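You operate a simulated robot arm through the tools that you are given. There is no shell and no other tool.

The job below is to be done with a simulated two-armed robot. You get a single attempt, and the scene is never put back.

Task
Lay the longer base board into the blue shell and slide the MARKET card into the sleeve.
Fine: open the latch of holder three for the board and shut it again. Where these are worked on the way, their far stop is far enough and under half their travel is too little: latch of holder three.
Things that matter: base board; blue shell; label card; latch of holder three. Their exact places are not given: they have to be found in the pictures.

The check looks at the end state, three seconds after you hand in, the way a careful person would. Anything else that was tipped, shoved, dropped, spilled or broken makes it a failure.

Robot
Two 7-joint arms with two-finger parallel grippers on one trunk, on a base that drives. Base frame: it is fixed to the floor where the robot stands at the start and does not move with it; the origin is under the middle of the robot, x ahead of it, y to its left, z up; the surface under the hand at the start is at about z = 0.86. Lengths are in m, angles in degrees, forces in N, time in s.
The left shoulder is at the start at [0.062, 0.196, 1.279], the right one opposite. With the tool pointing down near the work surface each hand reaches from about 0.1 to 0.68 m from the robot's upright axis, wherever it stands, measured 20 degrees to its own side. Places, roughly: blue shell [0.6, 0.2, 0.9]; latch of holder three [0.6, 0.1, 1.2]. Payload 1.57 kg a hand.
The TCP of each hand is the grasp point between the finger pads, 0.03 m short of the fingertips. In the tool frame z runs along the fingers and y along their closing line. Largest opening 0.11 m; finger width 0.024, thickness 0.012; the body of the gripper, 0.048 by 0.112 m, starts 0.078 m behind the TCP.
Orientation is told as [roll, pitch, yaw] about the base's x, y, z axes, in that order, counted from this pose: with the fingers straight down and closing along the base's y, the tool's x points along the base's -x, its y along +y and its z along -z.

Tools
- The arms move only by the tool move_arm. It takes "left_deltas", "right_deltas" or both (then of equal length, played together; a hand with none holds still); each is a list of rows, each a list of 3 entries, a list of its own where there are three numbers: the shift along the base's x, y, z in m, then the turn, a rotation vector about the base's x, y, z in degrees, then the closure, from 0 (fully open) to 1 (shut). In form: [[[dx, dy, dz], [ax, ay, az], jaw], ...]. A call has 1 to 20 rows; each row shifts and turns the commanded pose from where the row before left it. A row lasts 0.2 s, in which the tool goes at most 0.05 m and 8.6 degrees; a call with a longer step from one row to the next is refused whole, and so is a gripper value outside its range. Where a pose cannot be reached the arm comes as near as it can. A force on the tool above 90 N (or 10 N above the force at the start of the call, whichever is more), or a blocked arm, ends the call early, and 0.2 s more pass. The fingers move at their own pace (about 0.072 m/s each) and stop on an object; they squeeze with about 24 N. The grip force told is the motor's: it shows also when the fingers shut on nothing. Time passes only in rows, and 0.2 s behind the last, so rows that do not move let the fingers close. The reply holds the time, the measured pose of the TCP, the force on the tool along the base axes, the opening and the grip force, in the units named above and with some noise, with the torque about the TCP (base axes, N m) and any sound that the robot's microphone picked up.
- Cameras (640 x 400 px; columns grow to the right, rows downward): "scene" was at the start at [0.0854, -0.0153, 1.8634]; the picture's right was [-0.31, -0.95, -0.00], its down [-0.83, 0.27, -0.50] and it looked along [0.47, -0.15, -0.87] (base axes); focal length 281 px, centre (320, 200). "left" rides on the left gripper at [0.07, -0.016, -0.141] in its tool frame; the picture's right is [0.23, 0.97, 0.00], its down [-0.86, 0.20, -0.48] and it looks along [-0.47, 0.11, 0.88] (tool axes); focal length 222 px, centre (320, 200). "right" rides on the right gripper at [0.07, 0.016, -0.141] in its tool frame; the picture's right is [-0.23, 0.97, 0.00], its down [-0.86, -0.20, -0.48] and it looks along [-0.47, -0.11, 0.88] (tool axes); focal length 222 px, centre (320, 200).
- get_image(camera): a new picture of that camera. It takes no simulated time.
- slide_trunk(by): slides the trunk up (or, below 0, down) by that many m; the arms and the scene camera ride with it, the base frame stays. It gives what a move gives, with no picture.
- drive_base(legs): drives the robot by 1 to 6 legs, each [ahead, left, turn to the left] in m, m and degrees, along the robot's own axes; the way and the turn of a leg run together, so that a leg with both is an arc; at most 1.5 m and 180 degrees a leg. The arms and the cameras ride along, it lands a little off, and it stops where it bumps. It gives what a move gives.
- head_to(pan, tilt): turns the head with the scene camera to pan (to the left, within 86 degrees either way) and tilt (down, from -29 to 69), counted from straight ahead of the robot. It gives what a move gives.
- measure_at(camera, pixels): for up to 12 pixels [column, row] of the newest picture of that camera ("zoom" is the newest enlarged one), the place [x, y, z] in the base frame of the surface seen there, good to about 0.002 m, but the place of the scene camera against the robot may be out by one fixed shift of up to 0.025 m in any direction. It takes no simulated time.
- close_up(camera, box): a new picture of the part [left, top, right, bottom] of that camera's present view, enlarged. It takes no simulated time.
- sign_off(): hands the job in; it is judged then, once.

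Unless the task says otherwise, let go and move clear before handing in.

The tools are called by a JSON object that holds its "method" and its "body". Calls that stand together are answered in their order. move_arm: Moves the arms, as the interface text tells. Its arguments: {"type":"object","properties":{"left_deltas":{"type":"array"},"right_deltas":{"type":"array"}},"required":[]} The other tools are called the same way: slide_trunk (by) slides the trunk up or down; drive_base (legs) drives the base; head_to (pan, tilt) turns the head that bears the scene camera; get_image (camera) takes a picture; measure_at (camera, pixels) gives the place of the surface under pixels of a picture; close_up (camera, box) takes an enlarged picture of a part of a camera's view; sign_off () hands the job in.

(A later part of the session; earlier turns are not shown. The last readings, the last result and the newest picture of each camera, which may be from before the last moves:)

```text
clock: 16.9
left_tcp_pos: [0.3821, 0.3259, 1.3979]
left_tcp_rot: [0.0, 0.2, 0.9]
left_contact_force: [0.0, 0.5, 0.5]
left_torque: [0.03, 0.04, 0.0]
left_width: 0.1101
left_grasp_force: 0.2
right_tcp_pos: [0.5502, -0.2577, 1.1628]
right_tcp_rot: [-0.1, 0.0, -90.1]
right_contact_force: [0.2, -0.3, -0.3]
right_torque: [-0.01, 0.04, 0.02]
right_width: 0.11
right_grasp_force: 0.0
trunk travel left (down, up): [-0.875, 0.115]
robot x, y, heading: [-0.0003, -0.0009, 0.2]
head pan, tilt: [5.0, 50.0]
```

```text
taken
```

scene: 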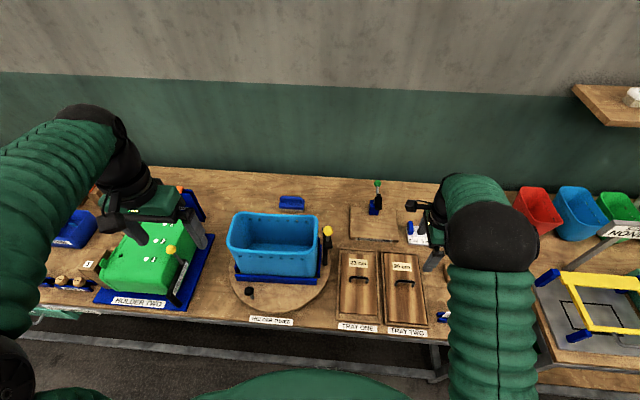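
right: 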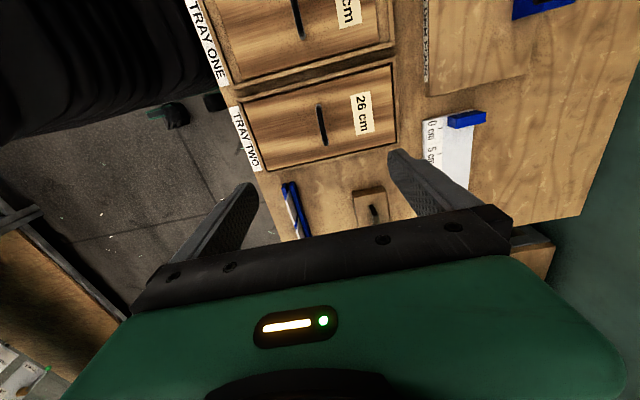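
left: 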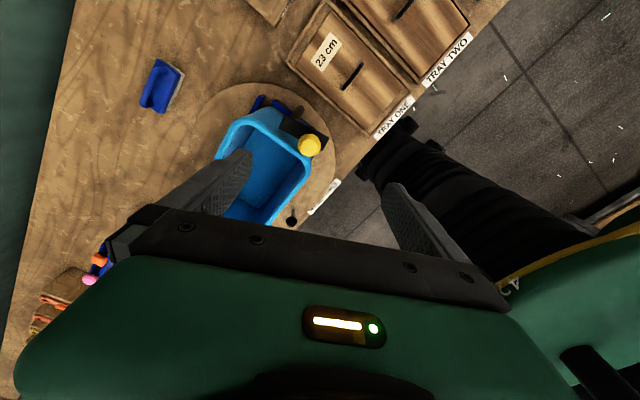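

The camera now sees both boards from close range. I'll enlarge and measure board two and its handle accurately.

{"method": "close_up", "body": {"camera": "right", "box": [220, 50, 420, 190]}}

```text
2.86 times, centred on (320, 120) of right
```

zoom: 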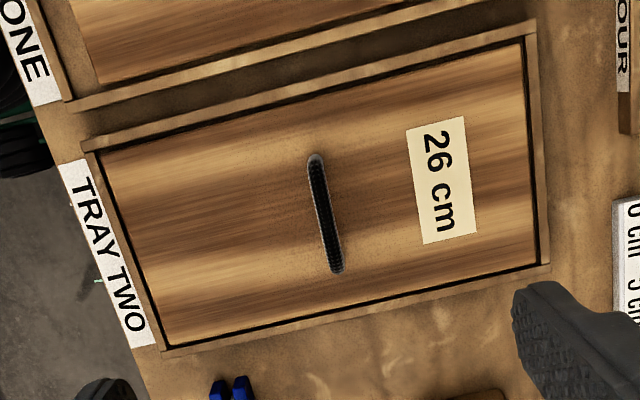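

{"method": "measure_at", "body": {"camera": "zoom", "pixels": [[105, 155], [172, 342], [534, 258], [522, 50], [316, 165], [336, 268], [326, 215], [322, 190], [140, 255], [530, 150], [320, 98], [350, 302]]}}

{"method": "measure_at", "body": {"camera": "zoom", "pixels": [[94, 150], [165, 348], [545, 262], [530, 30], [101, 152], [133, 240], [250, 215], [400, 180], [170, 346], [98, 84], [332, 245], [316, 158]]}}

```text
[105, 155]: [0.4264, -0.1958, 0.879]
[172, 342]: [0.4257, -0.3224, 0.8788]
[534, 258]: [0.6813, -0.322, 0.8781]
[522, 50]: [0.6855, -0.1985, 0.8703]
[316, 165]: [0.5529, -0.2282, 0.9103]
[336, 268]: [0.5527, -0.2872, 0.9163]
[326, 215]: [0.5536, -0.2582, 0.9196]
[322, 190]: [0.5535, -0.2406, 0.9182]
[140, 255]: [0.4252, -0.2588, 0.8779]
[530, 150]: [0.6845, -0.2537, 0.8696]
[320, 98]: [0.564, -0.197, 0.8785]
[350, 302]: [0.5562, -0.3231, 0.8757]
```

```text
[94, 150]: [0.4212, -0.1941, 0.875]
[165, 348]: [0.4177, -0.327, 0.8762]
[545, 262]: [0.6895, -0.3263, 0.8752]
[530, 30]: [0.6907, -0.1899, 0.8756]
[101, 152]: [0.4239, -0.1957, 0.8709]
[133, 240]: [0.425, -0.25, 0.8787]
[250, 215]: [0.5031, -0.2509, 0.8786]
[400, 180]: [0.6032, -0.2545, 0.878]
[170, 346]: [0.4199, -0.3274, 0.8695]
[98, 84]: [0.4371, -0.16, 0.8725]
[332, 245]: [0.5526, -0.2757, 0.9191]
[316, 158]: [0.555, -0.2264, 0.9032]
```

Board two: x 0.425–0.683, y −0.3225 to −0.196, handle centre (0.553, −0.2575, ~0.915). I'll tilt the tool 10° about the handle's plane (so the camera clears the shell wall later) and lower to just above the handle.

{"method": "move_arm", "body": {"right_deltas": [[[0.0015, 0, -0.03], [5, 0, 0], 0], [[0.0015, 0, -0.04], [5, 0, 0], 0], [[0, 0, -0.045], [0, 0, 0], 0], [[0, 0, -0.045], [0, 0, 0], 0], [[0, 0, -0.04], [0, 0, 0], 0.3], [[0, 0, 0], [0, 0, 0], 0.3]]}}

{"method": "get_image", "body": {"camera": "right"}}

```text
clock: 18.3
left_tcp_pos: [0.38, 0.3242, 1.3987]
left_tcp_rot: [0.0, 0.0, 1.3]
left_contact_force: [-0.3, -0.4, 0.6]
left_torque: [0.01, 0.02, 0.0]
left_width: 0.1101
left_grasp_force: 0.1
right_tcp_pos: [0.5505, -0.2566, 0.9627]
right_tcp_rot: [0.0, 10.0, -90.0]
right_contact_force: [0.6, -0.6, -0.3]
right_torque: [0.0, -0.03, 0.0]
right_width: 0.0767
right_grasp_force: 0.0
trunk travel left (down, up): [-0.875, 0.115]
robot x, y, heading: [0.0012, -0.0015, -0.1]
head pan, tilt: [5.0, 50.0]
```

```text
taken
```

right: 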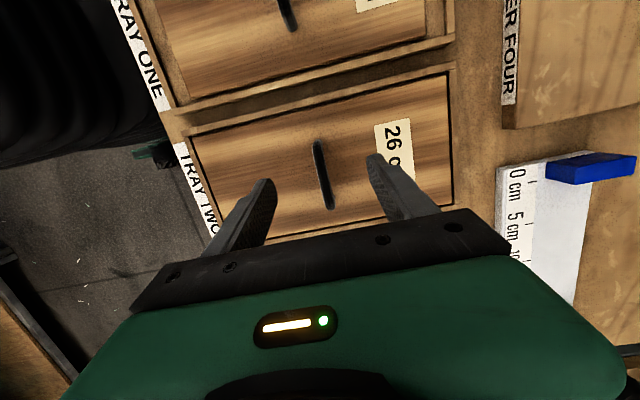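

Handle lies between the fingers around (322,175). I'll lower the last 4.7 cm and close on it.

{"method": "move_arm", "body": {"right_deltas": [[[0.002, 0, -0.025], [0, 0, 0], 0.3], [[0, 0, -0.0215], [0, 0, 0], 0.3], [[0, 0, 0], [0, 0, 0], 0.6], [[0, 0, 0], [0, 0, 0], 0.9], [[0, 0, 0], [0, 0, 0], 1], [[0, 0, 0], [0, 0, 0], 1], [[0, 0, 0], [0, 0, 0], 1]]}}

{"method": "get_image", "body": {"camera": "right"}}

```text
clock: 19.9
left_tcp_pos: [0.3797, 0.3244, 1.3985]
left_tcp_rot: [0.0, 0.0, 1.2]
left_contact_force: [-0.1, 0.2, 0.6]
left_torque: [0.0, -0.02, 0.03]
left_width: 0.11
left_grasp_force: 0.1
right_tcp_pos: [0.5535, -0.2573, 0.9163]
right_tcp_rot: [0.0, 9.9, -90.1]
right_contact_force: [-0.9, -0.9, 3.6]
right_torque: [0.04, -0.05, -0.04]
right_width: 0.0093
right_grasp_force: 23.7
trunk travel left (down, up): [-0.875, 0.115]
robot x, y, heading: [-0.002, 0.0019, -0.1]
head pan, tilt: [5.0, 50.0]
```

```text
taken
```

right: 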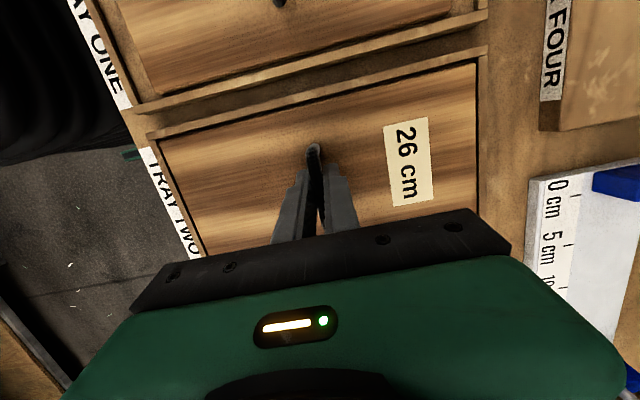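

The handle is gripped (width 0.009). I'll lift straight up slowly and check that only the board rises.

{"method": "move_arm", "body": {"right_deltas": [[[0, 0, 0.005], [0, 0, 0], 1], [[0, 0, 0.01], [0, 0, 0], 1], [[0, 0, 0.015], [0, 0, 0], 1], [[0, 0, 0.02], [0, 0, 0], 1], [[0, 0, 0], [0, 0, 0], 1]]}}

{"method": "get_image", "body": {"camera": "right"}}

{"method": "close_up", "body": {"camera": "scene", "box": [320, 200, 460, 340]}}

```text
clock: 21.1
left_tcp_pos: [0.3799, 0.3251, 1.3984]
left_tcp_rot: [0.0, 0.0, 1.1]
left_contact_force: [0.6, 0.6, -0.3]
left_torque: [-0.01, -0.01, -0.01]
left_width: 0.11
left_grasp_force: 0.0
right_tcp_pos: [0.5533, -0.2583, 0.9665]
right_tcp_rot: [-0.1, 9.8, -90.0]
right_contact_force: [-0.4, -0.7, 0.1]
right_torque: [0.01, 0.02, 0.0]
right_width: 0.0001
right_grasp_force: 20.9
trunk travel left (down, up): [-0.875, 0.115]
robot x, y, heading: [-0.0035, -0.0023, 0.1]
head pan, tilt: [5.0, 50.0]
```

```text
taken
```

right: 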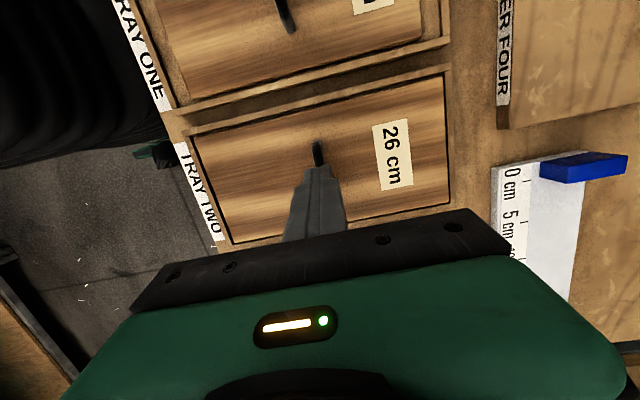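

```text
2.86 times, centred on (390, 270) of scene
```

zoom: 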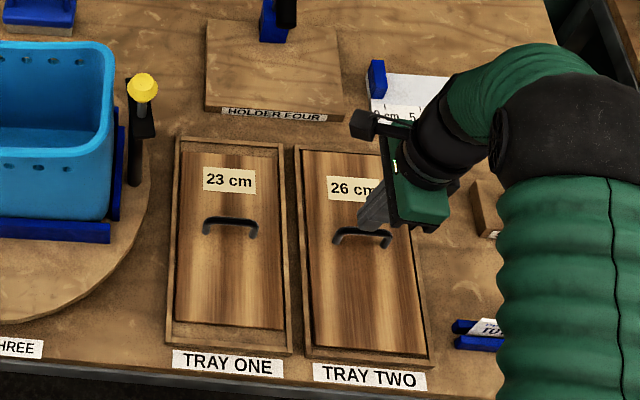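

The fingers slipped off: width is 0 and the board is still in the tray. I'll re-grasp lower and lift in very small steps, watching the vertical force.

{"method": "move_arm", "body": {"right_deltas": [[[0, 0, 0], [0, 0, 0], 0.3], [[0, 0, 0], [0, 0, 0], 0.3], [[0, 0, -0.03], [0, 0, 0], 0.3], [[0, 0, -0.023], [0, 0, 0], 0.3], [[0, 0, 0], [0, 0, 0], 0.6], [[0, 0, 0], [0, 0, 0], 0.9], [[0, 0, 0], [0, 0, 0], 1], [[0, 0, 0], [0, 0, 0], 1], [[0, 0, 0], [0, 0, 0], 1]]}}

{"method": "move_arm", "body": {"right_deltas": [[[0, 0, 0.001], [0, 0, 0], 1], [[0, 0, 0.001], [0, 0, 0], 1], [[0, 0, 0], [0, 0, 0], 1]]}}

{"method": "close_up", "body": {"camera": "right", "box": [240, 110, 400, 250]}}

```text
clock: 23.1
left_tcp_pos: [0.3805, 0.3246, 1.3996]
left_tcp_rot: [0.0, 0.0, 1.1]
left_contact_force: [0.1, 0.6, -0.3]
left_torque: [0.01, 0.01, -0.05]
left_width: 0.1101
left_grasp_force: 0.0
right_tcp_pos: [0.5532, -0.2583, 0.9133]
right_tcp_rot: [0.0, 10.0, -90.0]
right_contact_force: [0.1, 0.3, 2.8]
right_torque: [0.06, 0.01, 0.06]
right_width: 0.0093
right_grasp_force: 24.0
trunk travel left (down, up): [-0.875, 0.115]
robot x, y, heading: [-0.0002, -0.0006, 0.1]
head pan, tilt: [5.0, 50.0]
```

```text
clock: 23.9
left_tcp_pos: [0.3802, 0.325, 1.3992]
left_tcp_rot: [0.0, 0.0, 1.3]
left_contact_force: [0.8, 0.1, 0.2]
left_torque: [-0.01, 0.02, 0.02]
left_width: 0.1099
left_grasp_force: 0.0
right_tcp_pos: [0.5528, -0.2578, 0.9153]
right_tcp_rot: [0.0, 10.0, -90.1]
right_contact_force: [0.1, -0.1, -0.3]
right_torque: [-0.01, 0.0, 0.03]
right_width: 0.0095
right_grasp_force: 23.9
trunk travel left (down, up): [-0.875, 0.115]
robot x, y, heading: [0.0017, 0.0006, 0.0]
head pan, tilt: [5.0, 50.0]
```

```text
2.86 times, centred on (320, 180) of right
```

zoom: 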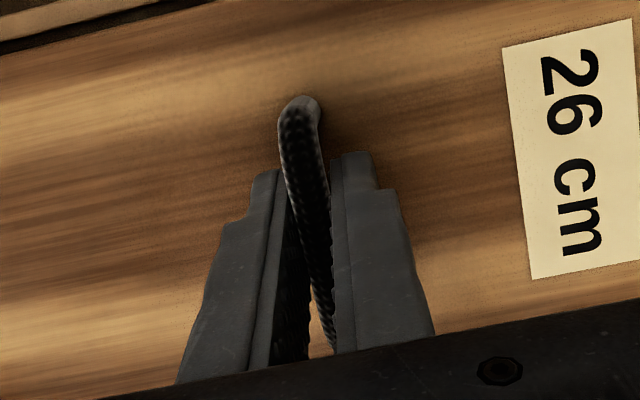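

Still holding after 2 mm with no load sensed. I'll lift a few more mm.

{"method": "move_arm", "body": {"right_deltas": [[[0, 0, 0.002], [0, 0, 0], 1], [[0, 0, 0.002], [0, 0, 0], 1], [[0, 0, 0], [0, 0, 0], 1]]}}

{"method": "move_arm", "body": {"right_deltas": [[[0, 0, 0.002], [0, 0, 0], 1], [[0, 0, 0.002], [0, 0, 0], 1]]}}

{"method": "close_up", "body": {"camera": "right", "box": [100, 50, 500, 290]}}

```text
clock: 24.7
left_tcp_pos: [0.3803, 0.3258, 1.3991]
left_tcp_rot: [0.1, 0.1, 1.3]
left_contact_force: [0.4, -0.3, 0.2]
left_torque: [0.02, -0.02, 0.01]
left_width: 0.1101
left_grasp_force: 0.1
right_tcp_pos: [0.5531, -0.258, 0.9203]
right_tcp_rot: [0.0, 10.1, -90.0]
right_contact_force: [-0.1, 1.2, -1.9]
right_torque: [0.0, 0.02, -0.02]
right_width: 0.0091
right_grasp_force: 23.7
trunk travel left (down, up): [-0.875, 0.115]
robot x, y, heading: [-0.0006, -0.0004, 0.0]
head pan, tilt: [5.0, 50.0]
```

```text
clock: 25.3
left_tcp_pos: [0.3813, 0.3251, 1.3996]
left_tcp_rot: [0.1, 0.0, 1.1]
left_contact_force: [0.3, 0.1, 0.0]
left_torque: [-0.03, 0.0, 0.01]
left_width: 0.1103
left_grasp_force: 0.1
right_tcp_pos: [0.5537, -0.258, 0.9231]
right_tcp_rot: [-0.1, 10.0, -90.0]
right_contact_force: [0.4, -0.5, -0.7]
right_torque: [0.03, -0.03, -0.01]
right_width: 0.0092
right_grasp_force: 24.5
trunk travel left (down, up): [-0.875, 0.115]
robot x, y, heading: [-0.0009, 0.0022, -0.0]
head pan, tilt: [5.0, 50.0]
```

```text
1.60 times, centred on (300, 170) of right
```

zoom: 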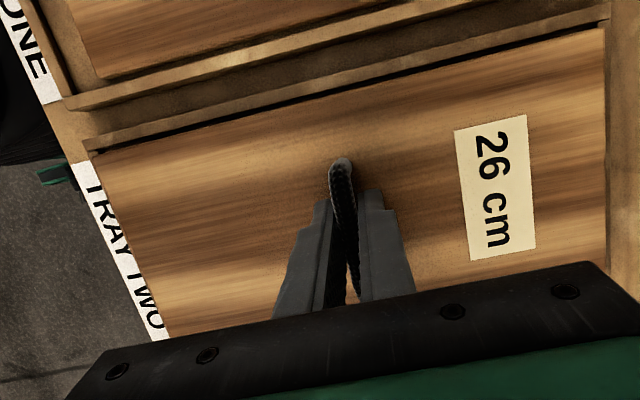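

The board's gap to the tray looks wider; I'll measure whether its top has risen.

{"method": "measure_at", "body": {"camera": "zoom", "pixels": [[140, 170], [240, 220], [420, 130], [580, 220], [490, 260], [250, 130], [85, 143], [341, 165], [345, 200]]}}

```text
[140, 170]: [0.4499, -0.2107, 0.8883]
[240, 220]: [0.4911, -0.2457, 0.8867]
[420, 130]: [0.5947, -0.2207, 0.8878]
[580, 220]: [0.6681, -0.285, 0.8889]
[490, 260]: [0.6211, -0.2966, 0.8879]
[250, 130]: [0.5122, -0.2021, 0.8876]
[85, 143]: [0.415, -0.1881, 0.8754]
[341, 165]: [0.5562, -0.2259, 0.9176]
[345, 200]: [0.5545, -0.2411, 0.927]
```

The board has risen 9 mm, level. I'll keep lifting slowly.

{"method": "move_arm", "body": {"right_deltas": [[[0, 0, 0.003], [0, 0, 0], 1], [[0, 0, 0.004], [0, 0, 0], 1], [[0, 0, 0.004], [0, 0, 0], 1], [[0, 0, 0.004], [0, 0, 0], 1], [[0, 0, 0.005], [0, 0, 0], 1], [[0, 0, 0.005], [0, 0, 0], 1], [[0, 0, 0.005], [0, 0, 0], 1]]}}

{"method": "close_up", "body": {"camera": "right", "box": [100, 50, 500, 290]}}

{"method": "measure_at", "body": {"camera": "zoom", "pixels": [[140, 170], [240, 220], [420, 130], [580, 220], [490, 260], [250, 130], [345, 200]]}}

```text
clock: 26.9
left_tcp_pos: [0.3809, 0.3248, 1.3986]
left_tcp_rot: [0.0, 0.0, 1.2]
left_contact_force: [-0.1, 0.1, 0.4]
left_torque: [0.0, 0.01, 0.0]
left_width: 0.11
left_grasp_force: 0.1
right_tcp_pos: [0.5542, -0.2578, 0.9538]
right_tcp_rot: [-0.1, 9.8, -90.0]
right_contact_force: [0.3, -0.6, -1.2]
right_torque: [-0.03, 0.0, 0.03]
right_width: 0.0093
right_grasp_force: 23.5
trunk travel left (down, up): [-0.875, 0.115]
robot x, y, heading: [-0.0001, -0.0002, 0.0]
head pan, tilt: [5.0, 50.0]
```

```text
1.60 times, centred on (300, 170) of right
```

zoom: 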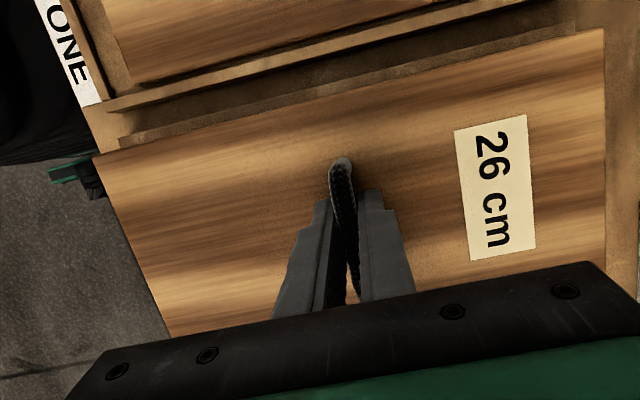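

```text
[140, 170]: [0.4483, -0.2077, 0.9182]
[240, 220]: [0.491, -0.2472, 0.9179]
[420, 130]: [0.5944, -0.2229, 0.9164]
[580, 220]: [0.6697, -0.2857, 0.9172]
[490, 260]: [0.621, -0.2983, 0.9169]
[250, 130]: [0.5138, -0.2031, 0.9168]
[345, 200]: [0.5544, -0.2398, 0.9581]
```

The board is held firmly and level (top 0.917). I'll raise it smoothly well above the knob height.

{"method": "move_arm", "body": {"right_deltas": [[[0, 0, 0.006], [0, 0, 0], 1], [[0, 0, 0.009], [0, 0, 0], 1], [[0, 0, 0.012], [0, 0, 0], 1], [[0, 0, 0.015], [0, 0, 0], 1], [[0, 0, 0.018], [0, 0, 0], 1], [[0, 0, 0.02], [0, 0, 0], 1], [[0, 0, 0.02], [0, 0, 0], 1], [[0, 0, 0.02], [0, 0, 0], 1], [[0, 0, 0.02], [0, 0, 0], 1], [[0, 0, 0.02], [0, 0, 0], 1], [[0, 0, 0.02], [0, 0, 0], 1], [[0, 0, 0.02], [0, 0, 0], 1], [[0, 0, 0.02], [0, 0, 0], 1], [[0, 0, 0.02], [0, 0, 0], 1], [[0, 0, 0.02], [0, 0, 0], 1], [[0, 0, 0.02], [0, 0, 0], 1], [[0, 0, 0.018], [0, 0, 0], 1], [[0, 0, 0.014], [0, 0, 0], 1], [[0, 0, 0.01], [0, 0, 0], 1], [[0, 0, 0.006], [0, 0, 0], 1]]}}

{"method": "get_image", "body": {"camera": "right"}}

{"method": "get_image", "body": {"camera": "scene"}}

```text
clock: 31.1
left_tcp_pos: [0.3803, 0.3256, 1.3994]
left_tcp_rot: [0.1, -0.1, 1.3]
left_contact_force: [0.0, -0.1, -0.3]
left_torque: [0.0, 0.0, -0.01]
left_width: 0.1101
left_grasp_force: 0.0
right_tcp_pos: [0.554, -0.2587, 1.2808]
right_tcp_rot: [0.1, 9.9, -90.0]
right_contact_force: [0.5, 0.7, -1.3]
right_torque: [0.02, 0.03, -0.05]
right_width: 0.0094
right_grasp_force: 24.1
trunk travel left (down, up): [-0.875, 0.115]
robot x, y, heading: [0.0003, 0.0002, 0.3]
head pan, tilt: [5.0, 50.0]
```

```text
taken
```

right: 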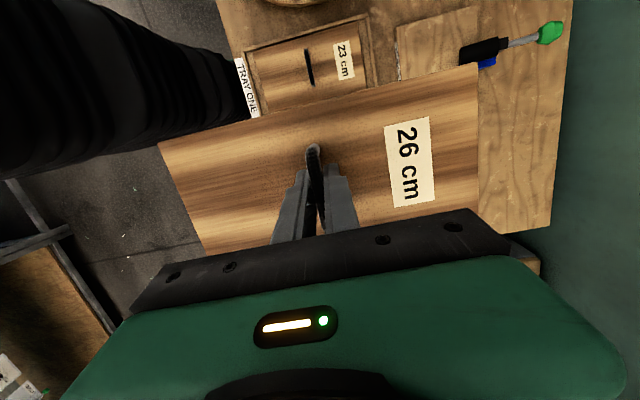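

```text
taken
```

scene: 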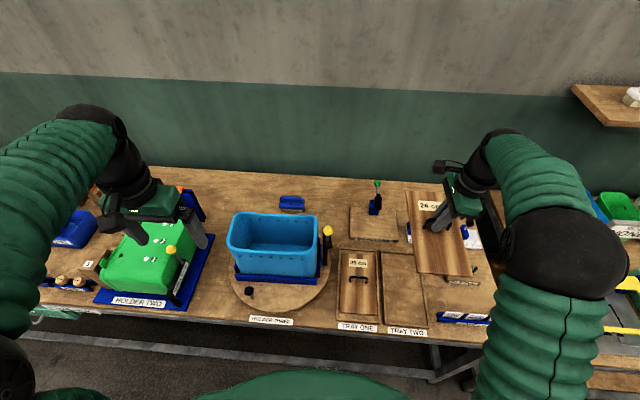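

The board is free and high; tray two is empty. I'll turn it 90° and bring it nearer the middle, ahead of the drive left.

{"method": "move_arm", "body": {"right_deltas": [[[0.001, 0.006, 0.001], [0, 0, 3], 1], [[0.0025, 0.011, 0.001], [0, 0, 5], 1], [[0.0026, 0.0122, 0.001], [0, 0, 5.2], 1], [[0.0026, 0.0122, 0.001], [0, 0, 5.2], 1], [[0.0026, 0.0122, 0.001], [0, 0, 5.2], 1], [[0.0026, 0.0122, 0.001], [0, 0, 5.2], 1], [[0.0026, 0.0122, 0.001], [0, 0, 5.2], 1], [[0.0026, 0.0122, 0.001], [0, 0, 5.2], 1], [[0.0026, 0.0122, 0.001], [0, 0, 5.2], 1], [[0.0026, 0.0122, 0.001], [0, 0, 5.2], 1], [[0.0026, 0.0122, 0.001], [0, 0, 5.2], 1], [[0.0026, 0.0122, 0.001], [0, 0, 5.2], 1], [[0.0026, 0.0122, 0.001], [0, 0, 5.2], 1], [[0.0026, 0.0122, 0.001], [0, 0, 5.2], 1], [[0.0026, 0.0122, 0.001], [0, 0, 5.2], 1], [[0.0026, 0.0122, 0.001], [0, 0, 5.2], 1], [[0.0026, 0.0122, 0.001], [0, 0, 5.2], 1], [[0.0026, 0.0082, 0.001], [0, 0, 4.0], 1]]}}

{"method": "get_image", "body": {"camera": "right"}}

{"method": "get_image", "body": {"camera": "scene"}}

```text
clock: 34.9
left_tcp_pos: [0.3817, 0.3264, 1.3982]
left_tcp_rot: [-0.1, 0.0, 1.2]
left_contact_force: [1.2, 0.5, -0.7]
left_torque: [0.0, -0.03, 0.0]
left_width: 0.1097
left_grasp_force: 0.0
right_tcp_pos: [0.6004, -0.0475, 1.3004]
right_tcp_rot: [-0.1, 10.0, 0.0]
right_contact_force: [-0.3, -0.3, -0.8]
right_torque: [-0.01, 0.0, -0.01]
right_width: 0.009
right_grasp_force: 24.4
trunk travel left (down, up): [-0.875, 0.115]
robot x, y, heading: [0.0018, 0.0008, -0.1]
head pan, tilt: [5.0, 50.0]
```

```text
taken
```

right: 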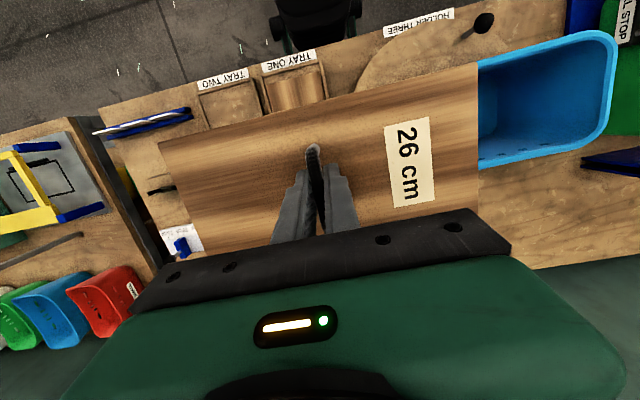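

```text
taken
```

scene: 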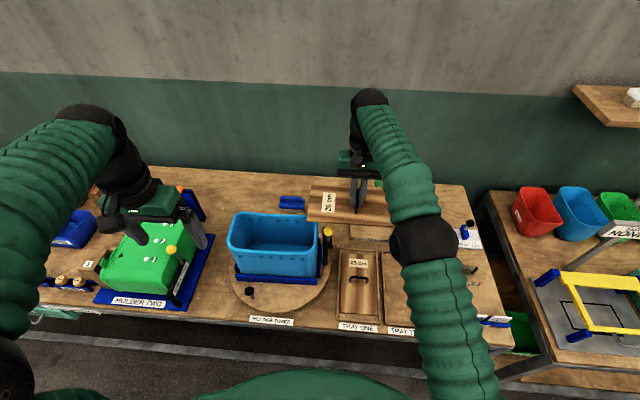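

Now I'll check the floor on the left before driving.

{"method": "head_to", "body": {"pan": 50, "tilt": 60}}

{"method": "get_image", "body": {"camera": "scene"}}

```text
clock: 36.0
left_tcp_pos: [0.3803, 0.3264, 1.3986]
left_tcp_rot: [-0.1, 0.0, 1.2]
left_contact_force: [-0.4, -0.3, -0.1]
left_torque: [-0.01, 0.01, 0.04]
left_width: 0.1099
left_grasp_force: 0.1
right_tcp_pos: [0.6012, -0.048, 1.2992]
right_tcp_rot: [0.1, 10.0, 0.1]
right_contact_force: [0.1, -0.6, -0.3]
right_torque: [0.01, -0.02, 0.0]
right_width: 0.0096
right_grasp_force: 23.6
trunk travel left (down, up): [-0.875, 0.115]
robot x, y, heading: [0.0001, -0.001, 0.2]
head pan, tilt: [50.0, 60.0]
```

```text
taken
```

scene: 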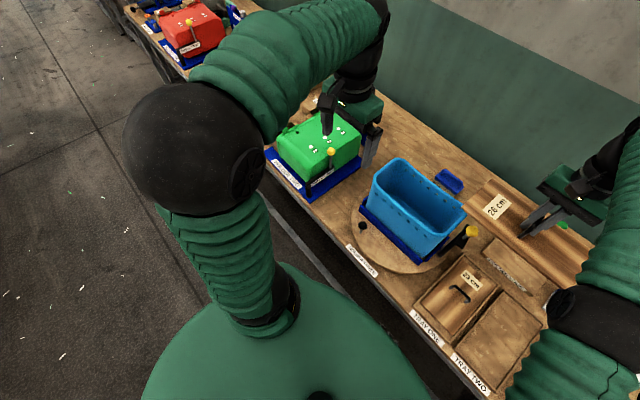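

The floor to the left is clear. I'll drive left in two gentle legs.

{"method": "drive_base", "body": {"legs": [[0, 0.12, 0], [0, 0.12, 0]]}}

{"method": "head_to", "body": {"pan": 5, "tilt": 55}}

{"method": "get_image", "body": {"camera": "scene"}}

{"method": "get_image", "body": {"camera": "right"}}

```text
clock: 38.1
left_tcp_pos: [0.3769, 0.4947, 1.4143]
left_tcp_rot: [2.6, -0.3, 0.6]
left_contact_force: [1.2, -1.0, 1.4]
left_torque: [0.06, 0.09, -0.07]
left_width: 0.1099
left_grasp_force: 0.1
right_tcp_pos: [0.6002, 0.1233, 1.3026]
right_tcp_rot: [2.5, 9.7, -0.1]
right_contact_force: [-0.6, -2.9, 0.4]
right_torque: [0.22, -0.08, -0.05]
right_width: 0.0094
right_grasp_force: 23.8
trunk travel left (down, up): [-0.875, 0.115]
robot x, y, heading: [0.0002, 0.232, 0.1]
head pan, tilt: [50.0, 60.0]
```

```text
clock: 39.2
left_tcp_pos: [0.3809, 0.5051, 1.4102]
left_tcp_rot: [1.9, -0.3, 0.3]
left_contact_force: [0.3, 0.0, 0.3]
left_torque: [0.02, 0.01, 0.0]
left_width: 0.1099
left_grasp_force: 0.0
right_tcp_pos: [0.6023, 0.132, 1.3005]
right_tcp_rot: [1.8, 9.9, -0.3]
right_contact_force: [-0.8, -0.9, -1.4]
right_torque: [0.09, -0.05, -0.02]
right_width: 0.0092
right_grasp_force: 24.5
trunk travel left (down, up): [-0.875, 0.115]
robot x, y, heading: [0.0007, 0.227, -0.0]
head pan, tilt: [5.0, 55.0]
```

```text
taken
```

scene: 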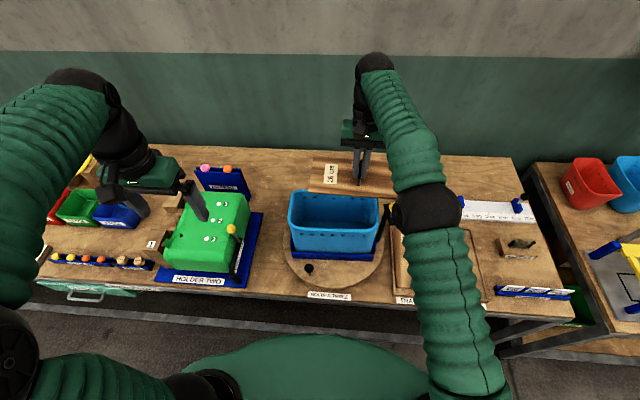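

```text
taken
```

right: 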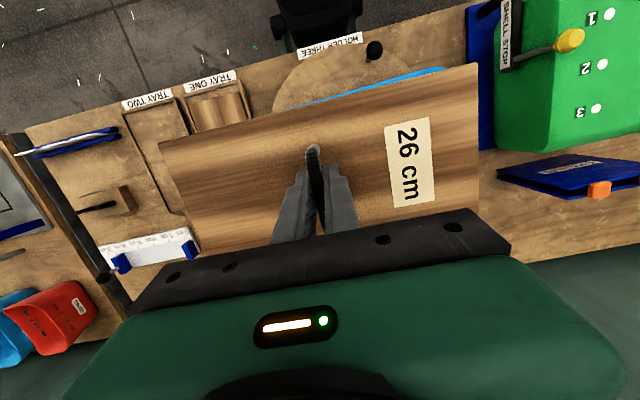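

The arms are still settling (roll about 2°). I'll wait a moment with the hands still.

{"method": "move_arm", "body": {"right_deltas": [[[0, 0, 0], [0, 0, 0], 1], [[0, 0, 0], [0, 0, 0], 1], [[0, 0, 0], [0, 0, 0], 1], [[0, 0, 0], [0, 0, 0], 1], [[0, 0, 0], [0, 0, 0], 1]], "left_deltas": [[[0, 0, 0], [0, 0, 0], 0], [[0, 0, 0], [0, 0, 0], 0], [[0, 0, 0], [0, 0, 0], 0], [[0, 0, 0], [0, 0, 0], 0], [[0, 0, 0], [0, 0, 0], 0]]}}

```text
clock: 40.6
left_tcp_pos: [0.3769, 0.5562, 1.4036]
left_tcp_rot: [0.2, -0.4, 0.7]
left_contact_force: [-0.3, 0.5, 0.3]
left_torque: [0.03, -0.02, 0.04]
left_width: 0.1099
left_grasp_force: 0.0
right_tcp_pos: [0.6019, 0.1825, 1.3062]
right_tcp_rot: [0.2, 9.8, -0.2]
right_contact_force: [-0.2, 0.5, -1.9]
right_torque: [-0.01, 0.03, 0.01]
right_width: 0.0092
right_grasp_force: 24.1
trunk travel left (down, up): [-0.875, 0.115]
robot x, y, heading: [0.0025, 0.2336, -0.2]
head pan, tilt: [5.0, 55.0]
stopped in row 5 (left hand): the arm was blocked; the commanded pose is now the measured one
```

The hands have now followed the drive. I'll confirm it's settled and look again.

{"method": "move_arm", "body": {"right_deltas": [[[0, 0, 0], [0, 0, 0], 1], [[0, 0, 0], [0, 0, 0], 1], [[0, 0, 0], [0, 0, 0], 1]]}}

{"method": "get_image", "body": {"camera": "right"}}

{"method": "get_image", "body": {"camera": "scene"}}

{"method": "get_image", "body": {"camera": "left"}}

```text
clock: 41.4
left_tcp_pos: [0.3769, 0.5657, 1.4008]
left_tcp_rot: [-0.1, -0.3, 0.9]
left_contact_force: [0.8, 0.6, -0.3]
left_torque: [-0.05, -0.03, -0.03]
left_width: 0.1099
left_grasp_force: 0.1
right_tcp_pos: [0.6022, 0.1929, 1.3058]
right_tcp_rot: [-0.1, 9.7, -0.2]
right_contact_force: [-0.4, 0.3, -1.6]
right_torque: [-0.06, 0.0, 0.03]
right_width: 0.0093
right_grasp_force: 24.0
trunk travel left (down, up): [-0.875, 0.115]
robot x, y, heading: [0.0016, 0.2385, -0.3]
head pan, tilt: [5.0, 55.0]
```

```text
taken
```

right: 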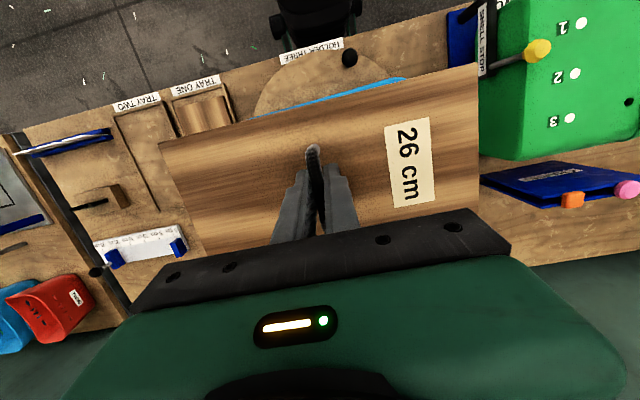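

```text
taken
```

scene: 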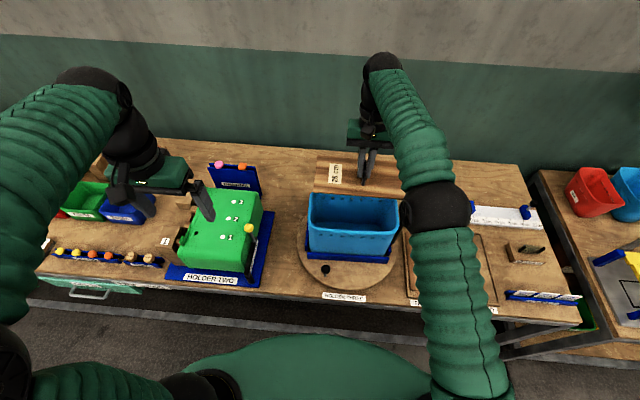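

```text
taken
```

left: 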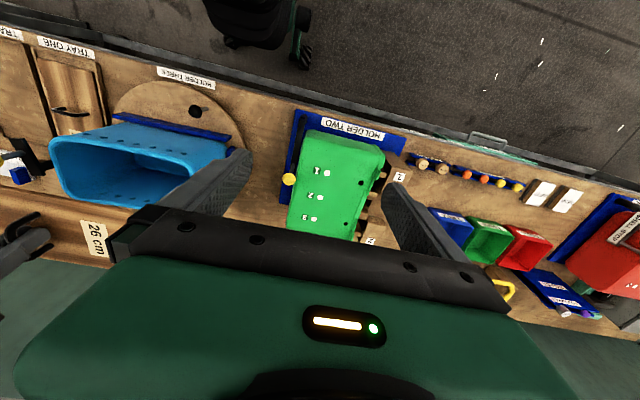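

I'll measure the board's edges with the right camera, and the shell's rim with the left camera, to align them.

{"method": "measure_at", "body": {"camera": "right", "pixels": [[163, 147], [474, 68], [205, 245], [477, 195], [320, 108], [165, 155], [475, 130], [312, 153], [250, 200], [400, 220]]}}

{"method": "close_up", "body": {"camera": "left", "box": [20, 100, 260, 260]}}

```text
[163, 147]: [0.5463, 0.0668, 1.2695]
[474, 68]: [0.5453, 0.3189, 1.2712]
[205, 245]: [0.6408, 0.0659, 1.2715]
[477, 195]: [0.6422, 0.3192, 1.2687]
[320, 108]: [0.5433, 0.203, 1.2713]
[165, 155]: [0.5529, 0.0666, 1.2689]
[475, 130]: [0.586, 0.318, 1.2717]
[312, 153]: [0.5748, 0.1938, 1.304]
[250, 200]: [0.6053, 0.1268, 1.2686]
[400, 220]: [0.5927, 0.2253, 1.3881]
```

```text
2.50 times, centred on (140, 180) of left
```

zoom: 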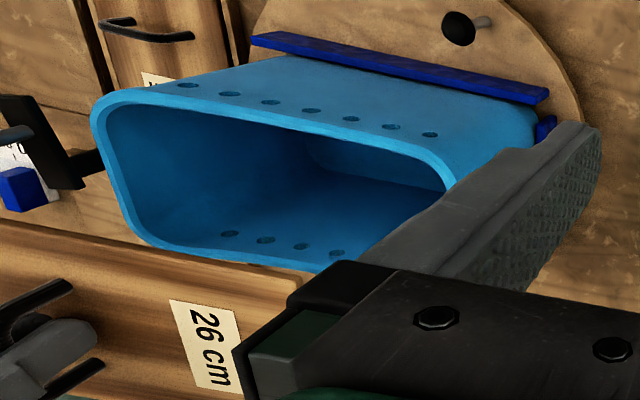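

The board spans y≈0.064–0.323, near edge x≈0.5425. I'll recheck the shell's rim in this frame.

{"method": "measure_at", "body": {"camera": "zoom", "pixels": [[96, 125], [108, 130], [150, 105], [152, 97], [300, 130], [300, 122], [118, 210], [108, 205], [200, 253], [210, 243], [400, 152], [400, 160]]}}

{"method": "measure_at", "body": {"camera": "zoom", "pixels": [[300, 140], [300, 135], [130, 150], [140, 180], [135, 205], [180, 215], [220, 220], [350, 180], [420, 180], [300, 190], [48, 120], [40, 160]]}}

```text
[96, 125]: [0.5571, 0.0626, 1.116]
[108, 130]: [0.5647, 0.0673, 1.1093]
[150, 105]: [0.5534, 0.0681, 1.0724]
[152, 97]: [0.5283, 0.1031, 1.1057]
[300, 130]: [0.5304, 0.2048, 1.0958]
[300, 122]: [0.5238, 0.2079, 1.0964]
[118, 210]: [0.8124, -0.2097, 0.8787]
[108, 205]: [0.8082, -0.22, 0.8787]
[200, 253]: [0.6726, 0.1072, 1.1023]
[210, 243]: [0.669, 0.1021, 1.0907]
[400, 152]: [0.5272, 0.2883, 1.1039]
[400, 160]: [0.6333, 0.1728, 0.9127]
```

```text
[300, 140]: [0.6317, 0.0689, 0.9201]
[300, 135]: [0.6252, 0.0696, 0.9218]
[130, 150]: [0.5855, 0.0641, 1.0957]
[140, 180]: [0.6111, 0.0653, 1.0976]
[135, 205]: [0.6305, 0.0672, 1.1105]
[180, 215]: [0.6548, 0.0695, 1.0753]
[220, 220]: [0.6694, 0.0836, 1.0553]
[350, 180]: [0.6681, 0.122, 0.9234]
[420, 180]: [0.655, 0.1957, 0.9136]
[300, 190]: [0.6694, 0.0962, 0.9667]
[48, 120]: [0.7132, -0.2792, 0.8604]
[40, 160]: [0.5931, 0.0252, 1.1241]
```

Shell cavity confirmed: x 0.531–0.668, y 0.065–0.331, centre (0.600, 0.198). I'll shift the board by (−0.003, +0.004) and lower to just above the rim.

{"method": "move_arm", "body": {"right_deltas": [[[-0.001, 0.001, -0.005], [0, 0, 0], 1], [[-0.001, 0.001, -0.01], [0, 0, 0], 1], [[-0.001, 0.001, -0.015], [0, 0, 0], 1], [[0, 0.001, -0.02], [0, 0, 0], 1], [[0, 0, -0.02], [0, 0, 0], 1], [[0, 0, -0.015], [0, 0, 0], 1], [[0, 0, -0.01], [0, 0, 0], 1], [[0, 0, -0.005], [0, 0, 0], 1], [[0, 0, 0], [0, 0, 0], 1], [[0, 0, 0], [0, 0, 0], 1]]}}

{"method": "get_image", "body": {"camera": "right"}}

{"method": "close_up", "body": {"camera": "scene", "box": [260, 120, 460, 300]}}

```text
clock: 43.6
left_tcp_pos: [0.3774, 0.5443, 1.4053]
left_tcp_rot: [0.7, -0.3, 0.7]
left_contact_force: [-0.5, -0.6, -0.3]
left_torque: [-0.01, -0.01, -0.02]
left_width: 0.11
left_grasp_force: 0.2
right_tcp_pos: [0.5991, 0.1732, 1.2042]
right_tcp_rot: [0.6, 9.7, -0.1]
right_contact_force: [-0.1, -0.5, -0.8]
right_torque: [0.03, -0.03, -0.03]
right_width: 0.0095
right_grasp_force: 23.4
trunk travel left (down, up): [-0.875, 0.115]
robot x, y, heading: [-0.0003, 0.2351, 0.1]
head pan, tilt: [5.0, 55.0]
```

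```text
taken
```

right: 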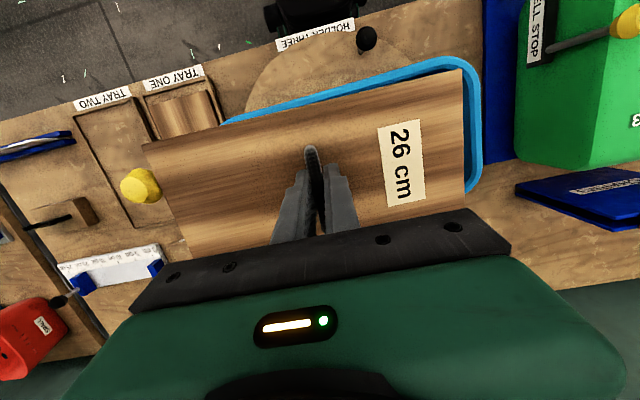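

```text
2.22 times, centred on (360, 210) of scene
```

zoom: 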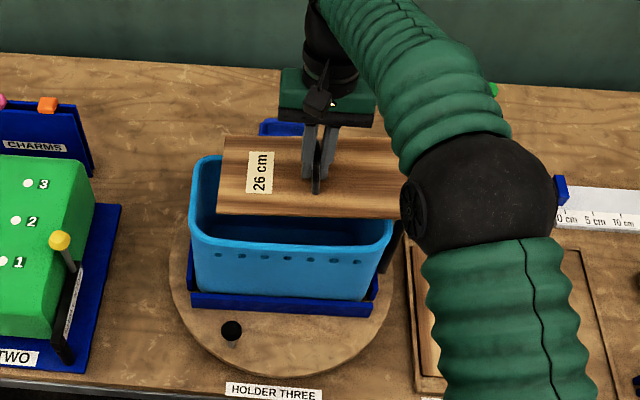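

The hands have swayed back in y (0.193 → 0.173), so something is still oscillating after the drive. I'll wait and read several times.

{"method": "move_arm", "body": {"right_deltas": [[[0, 0, 0], [0, 0, 0], 1], [[0, 0, 0], [0, 0, 0], 1]]}}

{"method": "move_arm", "body": {"right_deltas": [[[0, 0, 0], [0, 0, 0], 1], [[0, 0, 0], [0, 0, 0], 1]]}}

{"method": "move_arm", "body": {"right_deltas": [[[0, 0, 0], [0, 0, 0], 1], [[0, 0, 0], [0, 0, 0], 1], [[0, 0, 0], [0, 0, 0], 1]]}}

{"method": "move_arm", "body": {"right_deltas": [[[0, 0, 0], [0, 0, 0], 1], [[0, 0, 0], [0, 0, 0], 1], [[0, 0, 0], [0, 0, 0], 1], [[0, 0, 0], [0, 0, 0], 1], [[0, 0, 0], [0, 0, 0], 1], [[0, 0, 0], [0, 0, 0], 1]]}}

```text
clock: 44.2
left_tcp_pos: [0.3774, 0.5422, 1.4055]
left_tcp_rot: [0.8, -0.5, 0.7]
left_contact_force: [0.1, -0.4, -0.4]
left_torque: [0.02, 0.02, 0.02]
left_width: 0.1102
left_grasp_force: 0.1
right_tcp_pos: [0.5994, 0.1722, 1.2051]
right_tcp_rot: [0.6, 9.7, 0.0]
right_contact_force: [0.6, 0.0, -1.4]
right_torque: [-0.01, -0.04, -0.02]
right_width: 0.0092
right_grasp_force: 23.9
trunk travel left (down, up): [-0.875, 0.115]
robot x, y, heading: [-0.0037, 0.2383, 0.2]
head pan, tilt: [5.0, 55.0]
```

```text
clock: 44.8
left_tcp_pos: [0.377, 0.5471, 1.4033]
left_tcp_rot: [0.6, -0.3, 0.8]
left_contact_force: [-0.4, 0.3, 0.8]
left_torque: [0.0, 0.0, 0.02]
left_width: 0.1099
left_grasp_force: 0.0
right_tcp_pos: [0.5987, 0.178, 1.2057]
right_tcp_rot: [0.4, 9.7, -0.1]
right_contact_force: [0.1, -0.1, -1.1]
right_torque: [-0.01, 0.03, 0.0]
right_width: 0.0091
right_grasp_force: 23.8
trunk travel left (down, up): [-0.875, 0.115]
robot x, y, heading: [0.0046, 0.2374, 0.4]
head pan, tilt: [5.0, 55.0]
```

```text
clock: 45.6
left_tcp_pos: [0.3764, 0.5463, 1.4042]
left_tcp_rot: [0.5, -0.5, 0.8]
left_contact_force: [0.2, -0.1, 0.2]
left_torque: [0.01, -0.02, 0.0]
left_width: 0.1098
left_grasp_force: 0.0
right_tcp_pos: [0.599, 0.1757, 1.2046]
right_tcp_rot: [0.5, 9.7, 0.0]
right_contact_force: [-0.4, 0.2, -1.8]
right_torque: [0.0, 0.01, 0.0]
right_width: 0.0091
right_grasp_force: 24.3
trunk travel left (down, up): [-0.875, 0.115]
robot x, y, heading: [0.0019, 0.2352, 0.1]
head pan, tilt: [5.0, 55.0]
```

```text
clock: 47.0
left_tcp_pos: [0.3771, 0.5458, 1.4054]
left_tcp_rot: [0.6, -0.3, 0.8]
left_contact_force: [0.3, 0.2, 0.8]
left_torque: [0.01, 0.04, 0.01]
left_width: 0.1101
left_grasp_force: 0.0
right_tcp_pos: [0.598, 0.1751, 1.2046]
right_tcp_rot: [0.5, 9.7, -0.2]
right_contact_force: [-0.2, 0.4, -1.9]
right_torque: [0.03, -0.01, 0.0]
right_width: 0.0091
right_grasp_force: 24.3
trunk travel left (down, up): [-0.875, 0.115]
robot x, y, heading: [0.0049, 0.2366, 0.1]
head pan, tilt: [5.0, 55.0]
```

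It has settled at (0.5985, 0.1755, 1.2046). I'll shift +0.022 in y gently and remeasure the board against the shell.

{"method": "move_arm", "body": {"right_deltas": [[[0, 0.003, 0], [-0.2, 0, 0], 1], [[0, 0.004, 0], [-0.2, 0, 0], 1], [[0, 0.004, 0], [-0.1, 0, 0], 1], [[0, 0.004, 0], [0, 0, 0], 1], [[0, 0.004, 0], [0, 0, 0], 1], [[0, 0.003, 0], [0, 0, 0], 1], [[0, 0, 0], [0, 0, 0], 1], [[0, 0, 0], [0, 0, 0], 1], [[0, 0, 0], [0, 0, 0], 1]]}}

{"method": "get_image", "body": {"camera": "right"}}

{"method": "measure_at", "body": {"camera": "right", "pixels": [[145, 150], [460, 72], [188, 245], [462, 190], [320, 108], [465, 130], [250, 200], [430, 80], [200, 140]]}}

```text
clock: 49.0
left_tcp_pos: [0.3783, 0.5456, 1.4047]
left_tcp_rot: [0.6, -0.5, 0.8]
left_contact_force: [-0.4, -0.5, 0.7]
left_torque: [0.01, 0.0, 0.0]
left_width: 0.1103
left_grasp_force: 0.0
right_tcp_pos: [0.5975, 0.1975, 1.2047]
right_tcp_rot: [0.0, 9.6, -0.2]
right_contact_force: [0.1, -0.3, -1.2]
right_torque: [0.03, 0.05, -0.03]
right_width: 0.0094
right_grasp_force: 24.1
trunk travel left (down, up): [-0.875, 0.115]
robot x, y, heading: [0.0006, 0.2348, 0.4]
head pan, tilt: [5.0, 55.0]
```

```text
taken
```

right: 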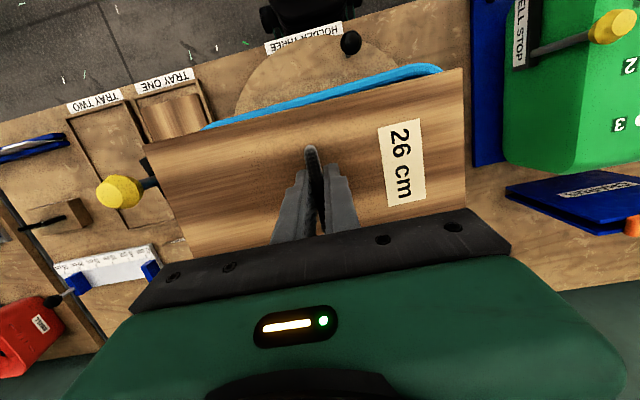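

```text
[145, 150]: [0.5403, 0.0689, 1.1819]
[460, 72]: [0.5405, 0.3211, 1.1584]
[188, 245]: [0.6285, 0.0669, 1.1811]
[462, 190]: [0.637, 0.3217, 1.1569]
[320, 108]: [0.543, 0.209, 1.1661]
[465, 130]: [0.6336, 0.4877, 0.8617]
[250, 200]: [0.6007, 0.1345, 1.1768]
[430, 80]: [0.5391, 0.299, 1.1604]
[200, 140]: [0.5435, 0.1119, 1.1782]
```

The board has rotated about 5.5° around its handle (z 1.182 at y 0.067, 1.157 at y 0.322). I'll roll the tool +5.5° about x to level it.

{"method": "move_arm", "body": {"right_deltas": [[[0, 0, 0], [1, 0, 0], 1], [[0, 0, 0], [1.5, 0, 0], 1], [[0, 0, 0], [1.5, 0, 0], 1], [[0, 0, 0], [1.5, 0, 0], 1], [[0, 0, 0], [0, 0, 0], 1], [[0, 0, 0], [0, 0, 0], 1], [[0, 0, 0], [0, 0, 0], 1]]}}

{"method": "get_image", "body": {"camera": "right"}}

{"method": "measure_at", "body": {"camera": "right", "pixels": [[145, 150], [460, 72], [188, 245], [462, 190], [320, 108], [465, 130], [250, 200], [430, 80], [200, 140]]}}

```text
clock: 50.6
left_tcp_pos: [0.3778, 0.5465, 1.4047]
left_tcp_rot: [0.6, -0.3, 0.8]
left_contact_force: [0.0, 1.0, 0.4]
left_torque: [0.0, 0.0, -0.01]
left_width: 0.1101
left_grasp_force: 0.0
right_tcp_pos: [0.5982, 0.1975, 1.2047]
right_tcp_rot: [5.6, 9.7, 0.7]
right_contact_force: [0.4, -0.4, -1.7]
right_torque: [-0.01, 0.01, -0.02]
right_width: 0.0089
right_grasp_force: 23.5
trunk travel left (down, up): [-0.875, 0.115]
robot x, y, heading: [0.0011, 0.2296, -0.1]
head pan, tilt: [5.0, 55.0]
```

```text
taken
```

right: 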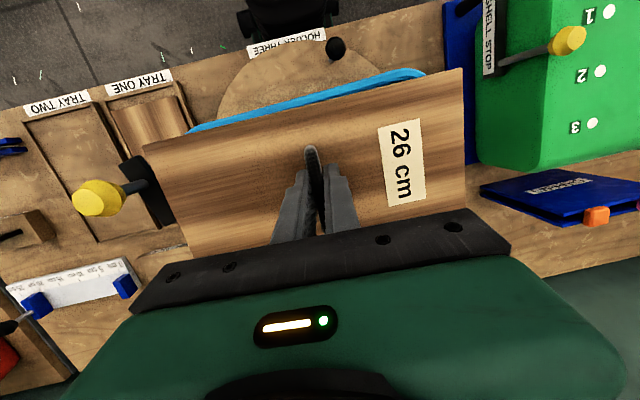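

```text
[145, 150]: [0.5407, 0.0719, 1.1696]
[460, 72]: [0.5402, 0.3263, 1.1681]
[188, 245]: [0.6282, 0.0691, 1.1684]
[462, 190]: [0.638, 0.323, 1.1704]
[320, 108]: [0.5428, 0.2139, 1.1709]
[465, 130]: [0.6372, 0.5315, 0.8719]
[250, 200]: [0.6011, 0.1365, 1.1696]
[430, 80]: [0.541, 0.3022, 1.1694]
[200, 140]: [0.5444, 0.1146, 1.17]
```

The board is level again (1.169 everywhere). I'll find its edges precisely in an enlarged view.

{"method": "close_up", "body": {"camera": "right", "box": [130, 50, 300, 170]}}

{"method": "measure_at", "body": {"camera": "zoom", "pixels": [[52, 355], [60, 358], [80, 372], [90, 390], [250, 306], [253, 310], [400, 267], [402, 271], [550, 229], [552, 233], [48, 352], [300, 297]]}}

{"method": "close_up", "body": {"camera": "right", "box": [340, 50, 510, 210]}}

```text
3.33 times, centred on (215, 110) of right
```

zoom: 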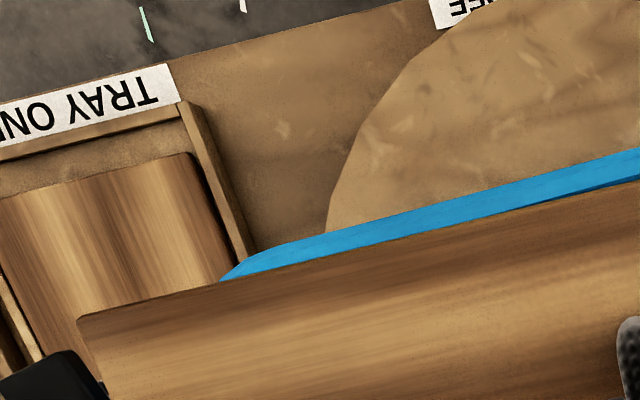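

```text
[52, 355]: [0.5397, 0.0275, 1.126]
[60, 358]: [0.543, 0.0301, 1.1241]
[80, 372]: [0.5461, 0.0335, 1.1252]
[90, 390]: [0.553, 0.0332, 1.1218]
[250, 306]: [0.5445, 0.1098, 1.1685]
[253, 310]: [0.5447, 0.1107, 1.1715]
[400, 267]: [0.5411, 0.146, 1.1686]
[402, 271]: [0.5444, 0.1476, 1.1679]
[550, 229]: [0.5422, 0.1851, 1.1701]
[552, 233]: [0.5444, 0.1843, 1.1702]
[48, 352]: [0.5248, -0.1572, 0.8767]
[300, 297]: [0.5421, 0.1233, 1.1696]
```

```text
2.50 times, centred on (425, 130) of right
```

zoom: 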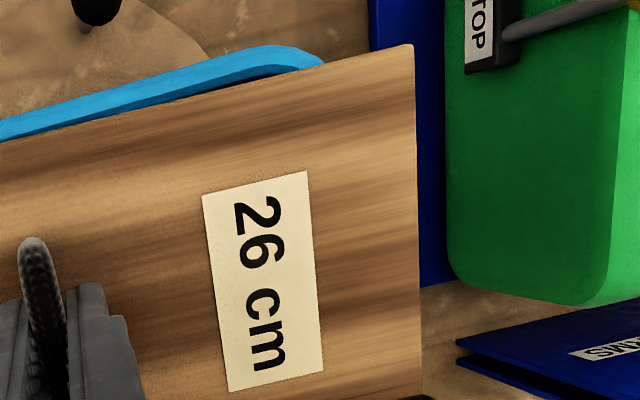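

{"method": "measure_at", "body": {"camera": "zoom", "pixels": [[411, 50], [413, 100], [416, 200], [418, 300], [409, 150], [380, 58], [300, 80], [200, 102], [100, 123], [10, 146]]}}

{"method": "close_up", "body": {"camera": "right", "box": [100, 110, 250, 270]}}

```text
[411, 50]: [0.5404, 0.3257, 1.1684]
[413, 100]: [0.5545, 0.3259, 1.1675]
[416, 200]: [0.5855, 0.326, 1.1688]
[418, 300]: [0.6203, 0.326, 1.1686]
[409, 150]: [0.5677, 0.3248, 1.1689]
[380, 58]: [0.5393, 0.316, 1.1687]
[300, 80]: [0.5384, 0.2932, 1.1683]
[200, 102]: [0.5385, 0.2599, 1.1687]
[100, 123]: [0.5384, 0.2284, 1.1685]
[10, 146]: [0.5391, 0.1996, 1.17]
```

```text
2.50 times, centred on (175, 190) of right
```

zoom: 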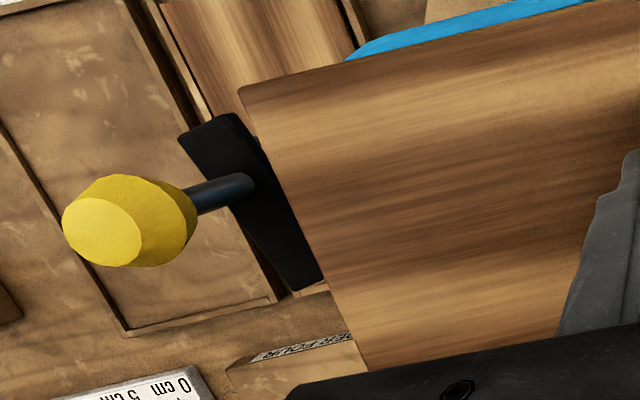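

{"method": "measure_at", "body": {"camera": "zoom", "pixels": [[243, 92], [275, 160], [302, 220], [325, 270], [345, 315], [360, 350], [280, 160], [310, 78], [400, 58], [245, 95], [500, 35], [600, 12]]}}

```text
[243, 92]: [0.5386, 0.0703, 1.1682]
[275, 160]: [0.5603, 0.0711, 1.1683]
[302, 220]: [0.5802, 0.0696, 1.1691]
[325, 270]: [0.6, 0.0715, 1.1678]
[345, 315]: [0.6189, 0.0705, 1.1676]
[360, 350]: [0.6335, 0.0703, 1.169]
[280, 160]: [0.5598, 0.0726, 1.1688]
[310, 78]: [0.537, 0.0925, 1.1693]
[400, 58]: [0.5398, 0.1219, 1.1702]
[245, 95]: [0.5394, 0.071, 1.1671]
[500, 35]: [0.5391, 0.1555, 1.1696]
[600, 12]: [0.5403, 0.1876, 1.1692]
```

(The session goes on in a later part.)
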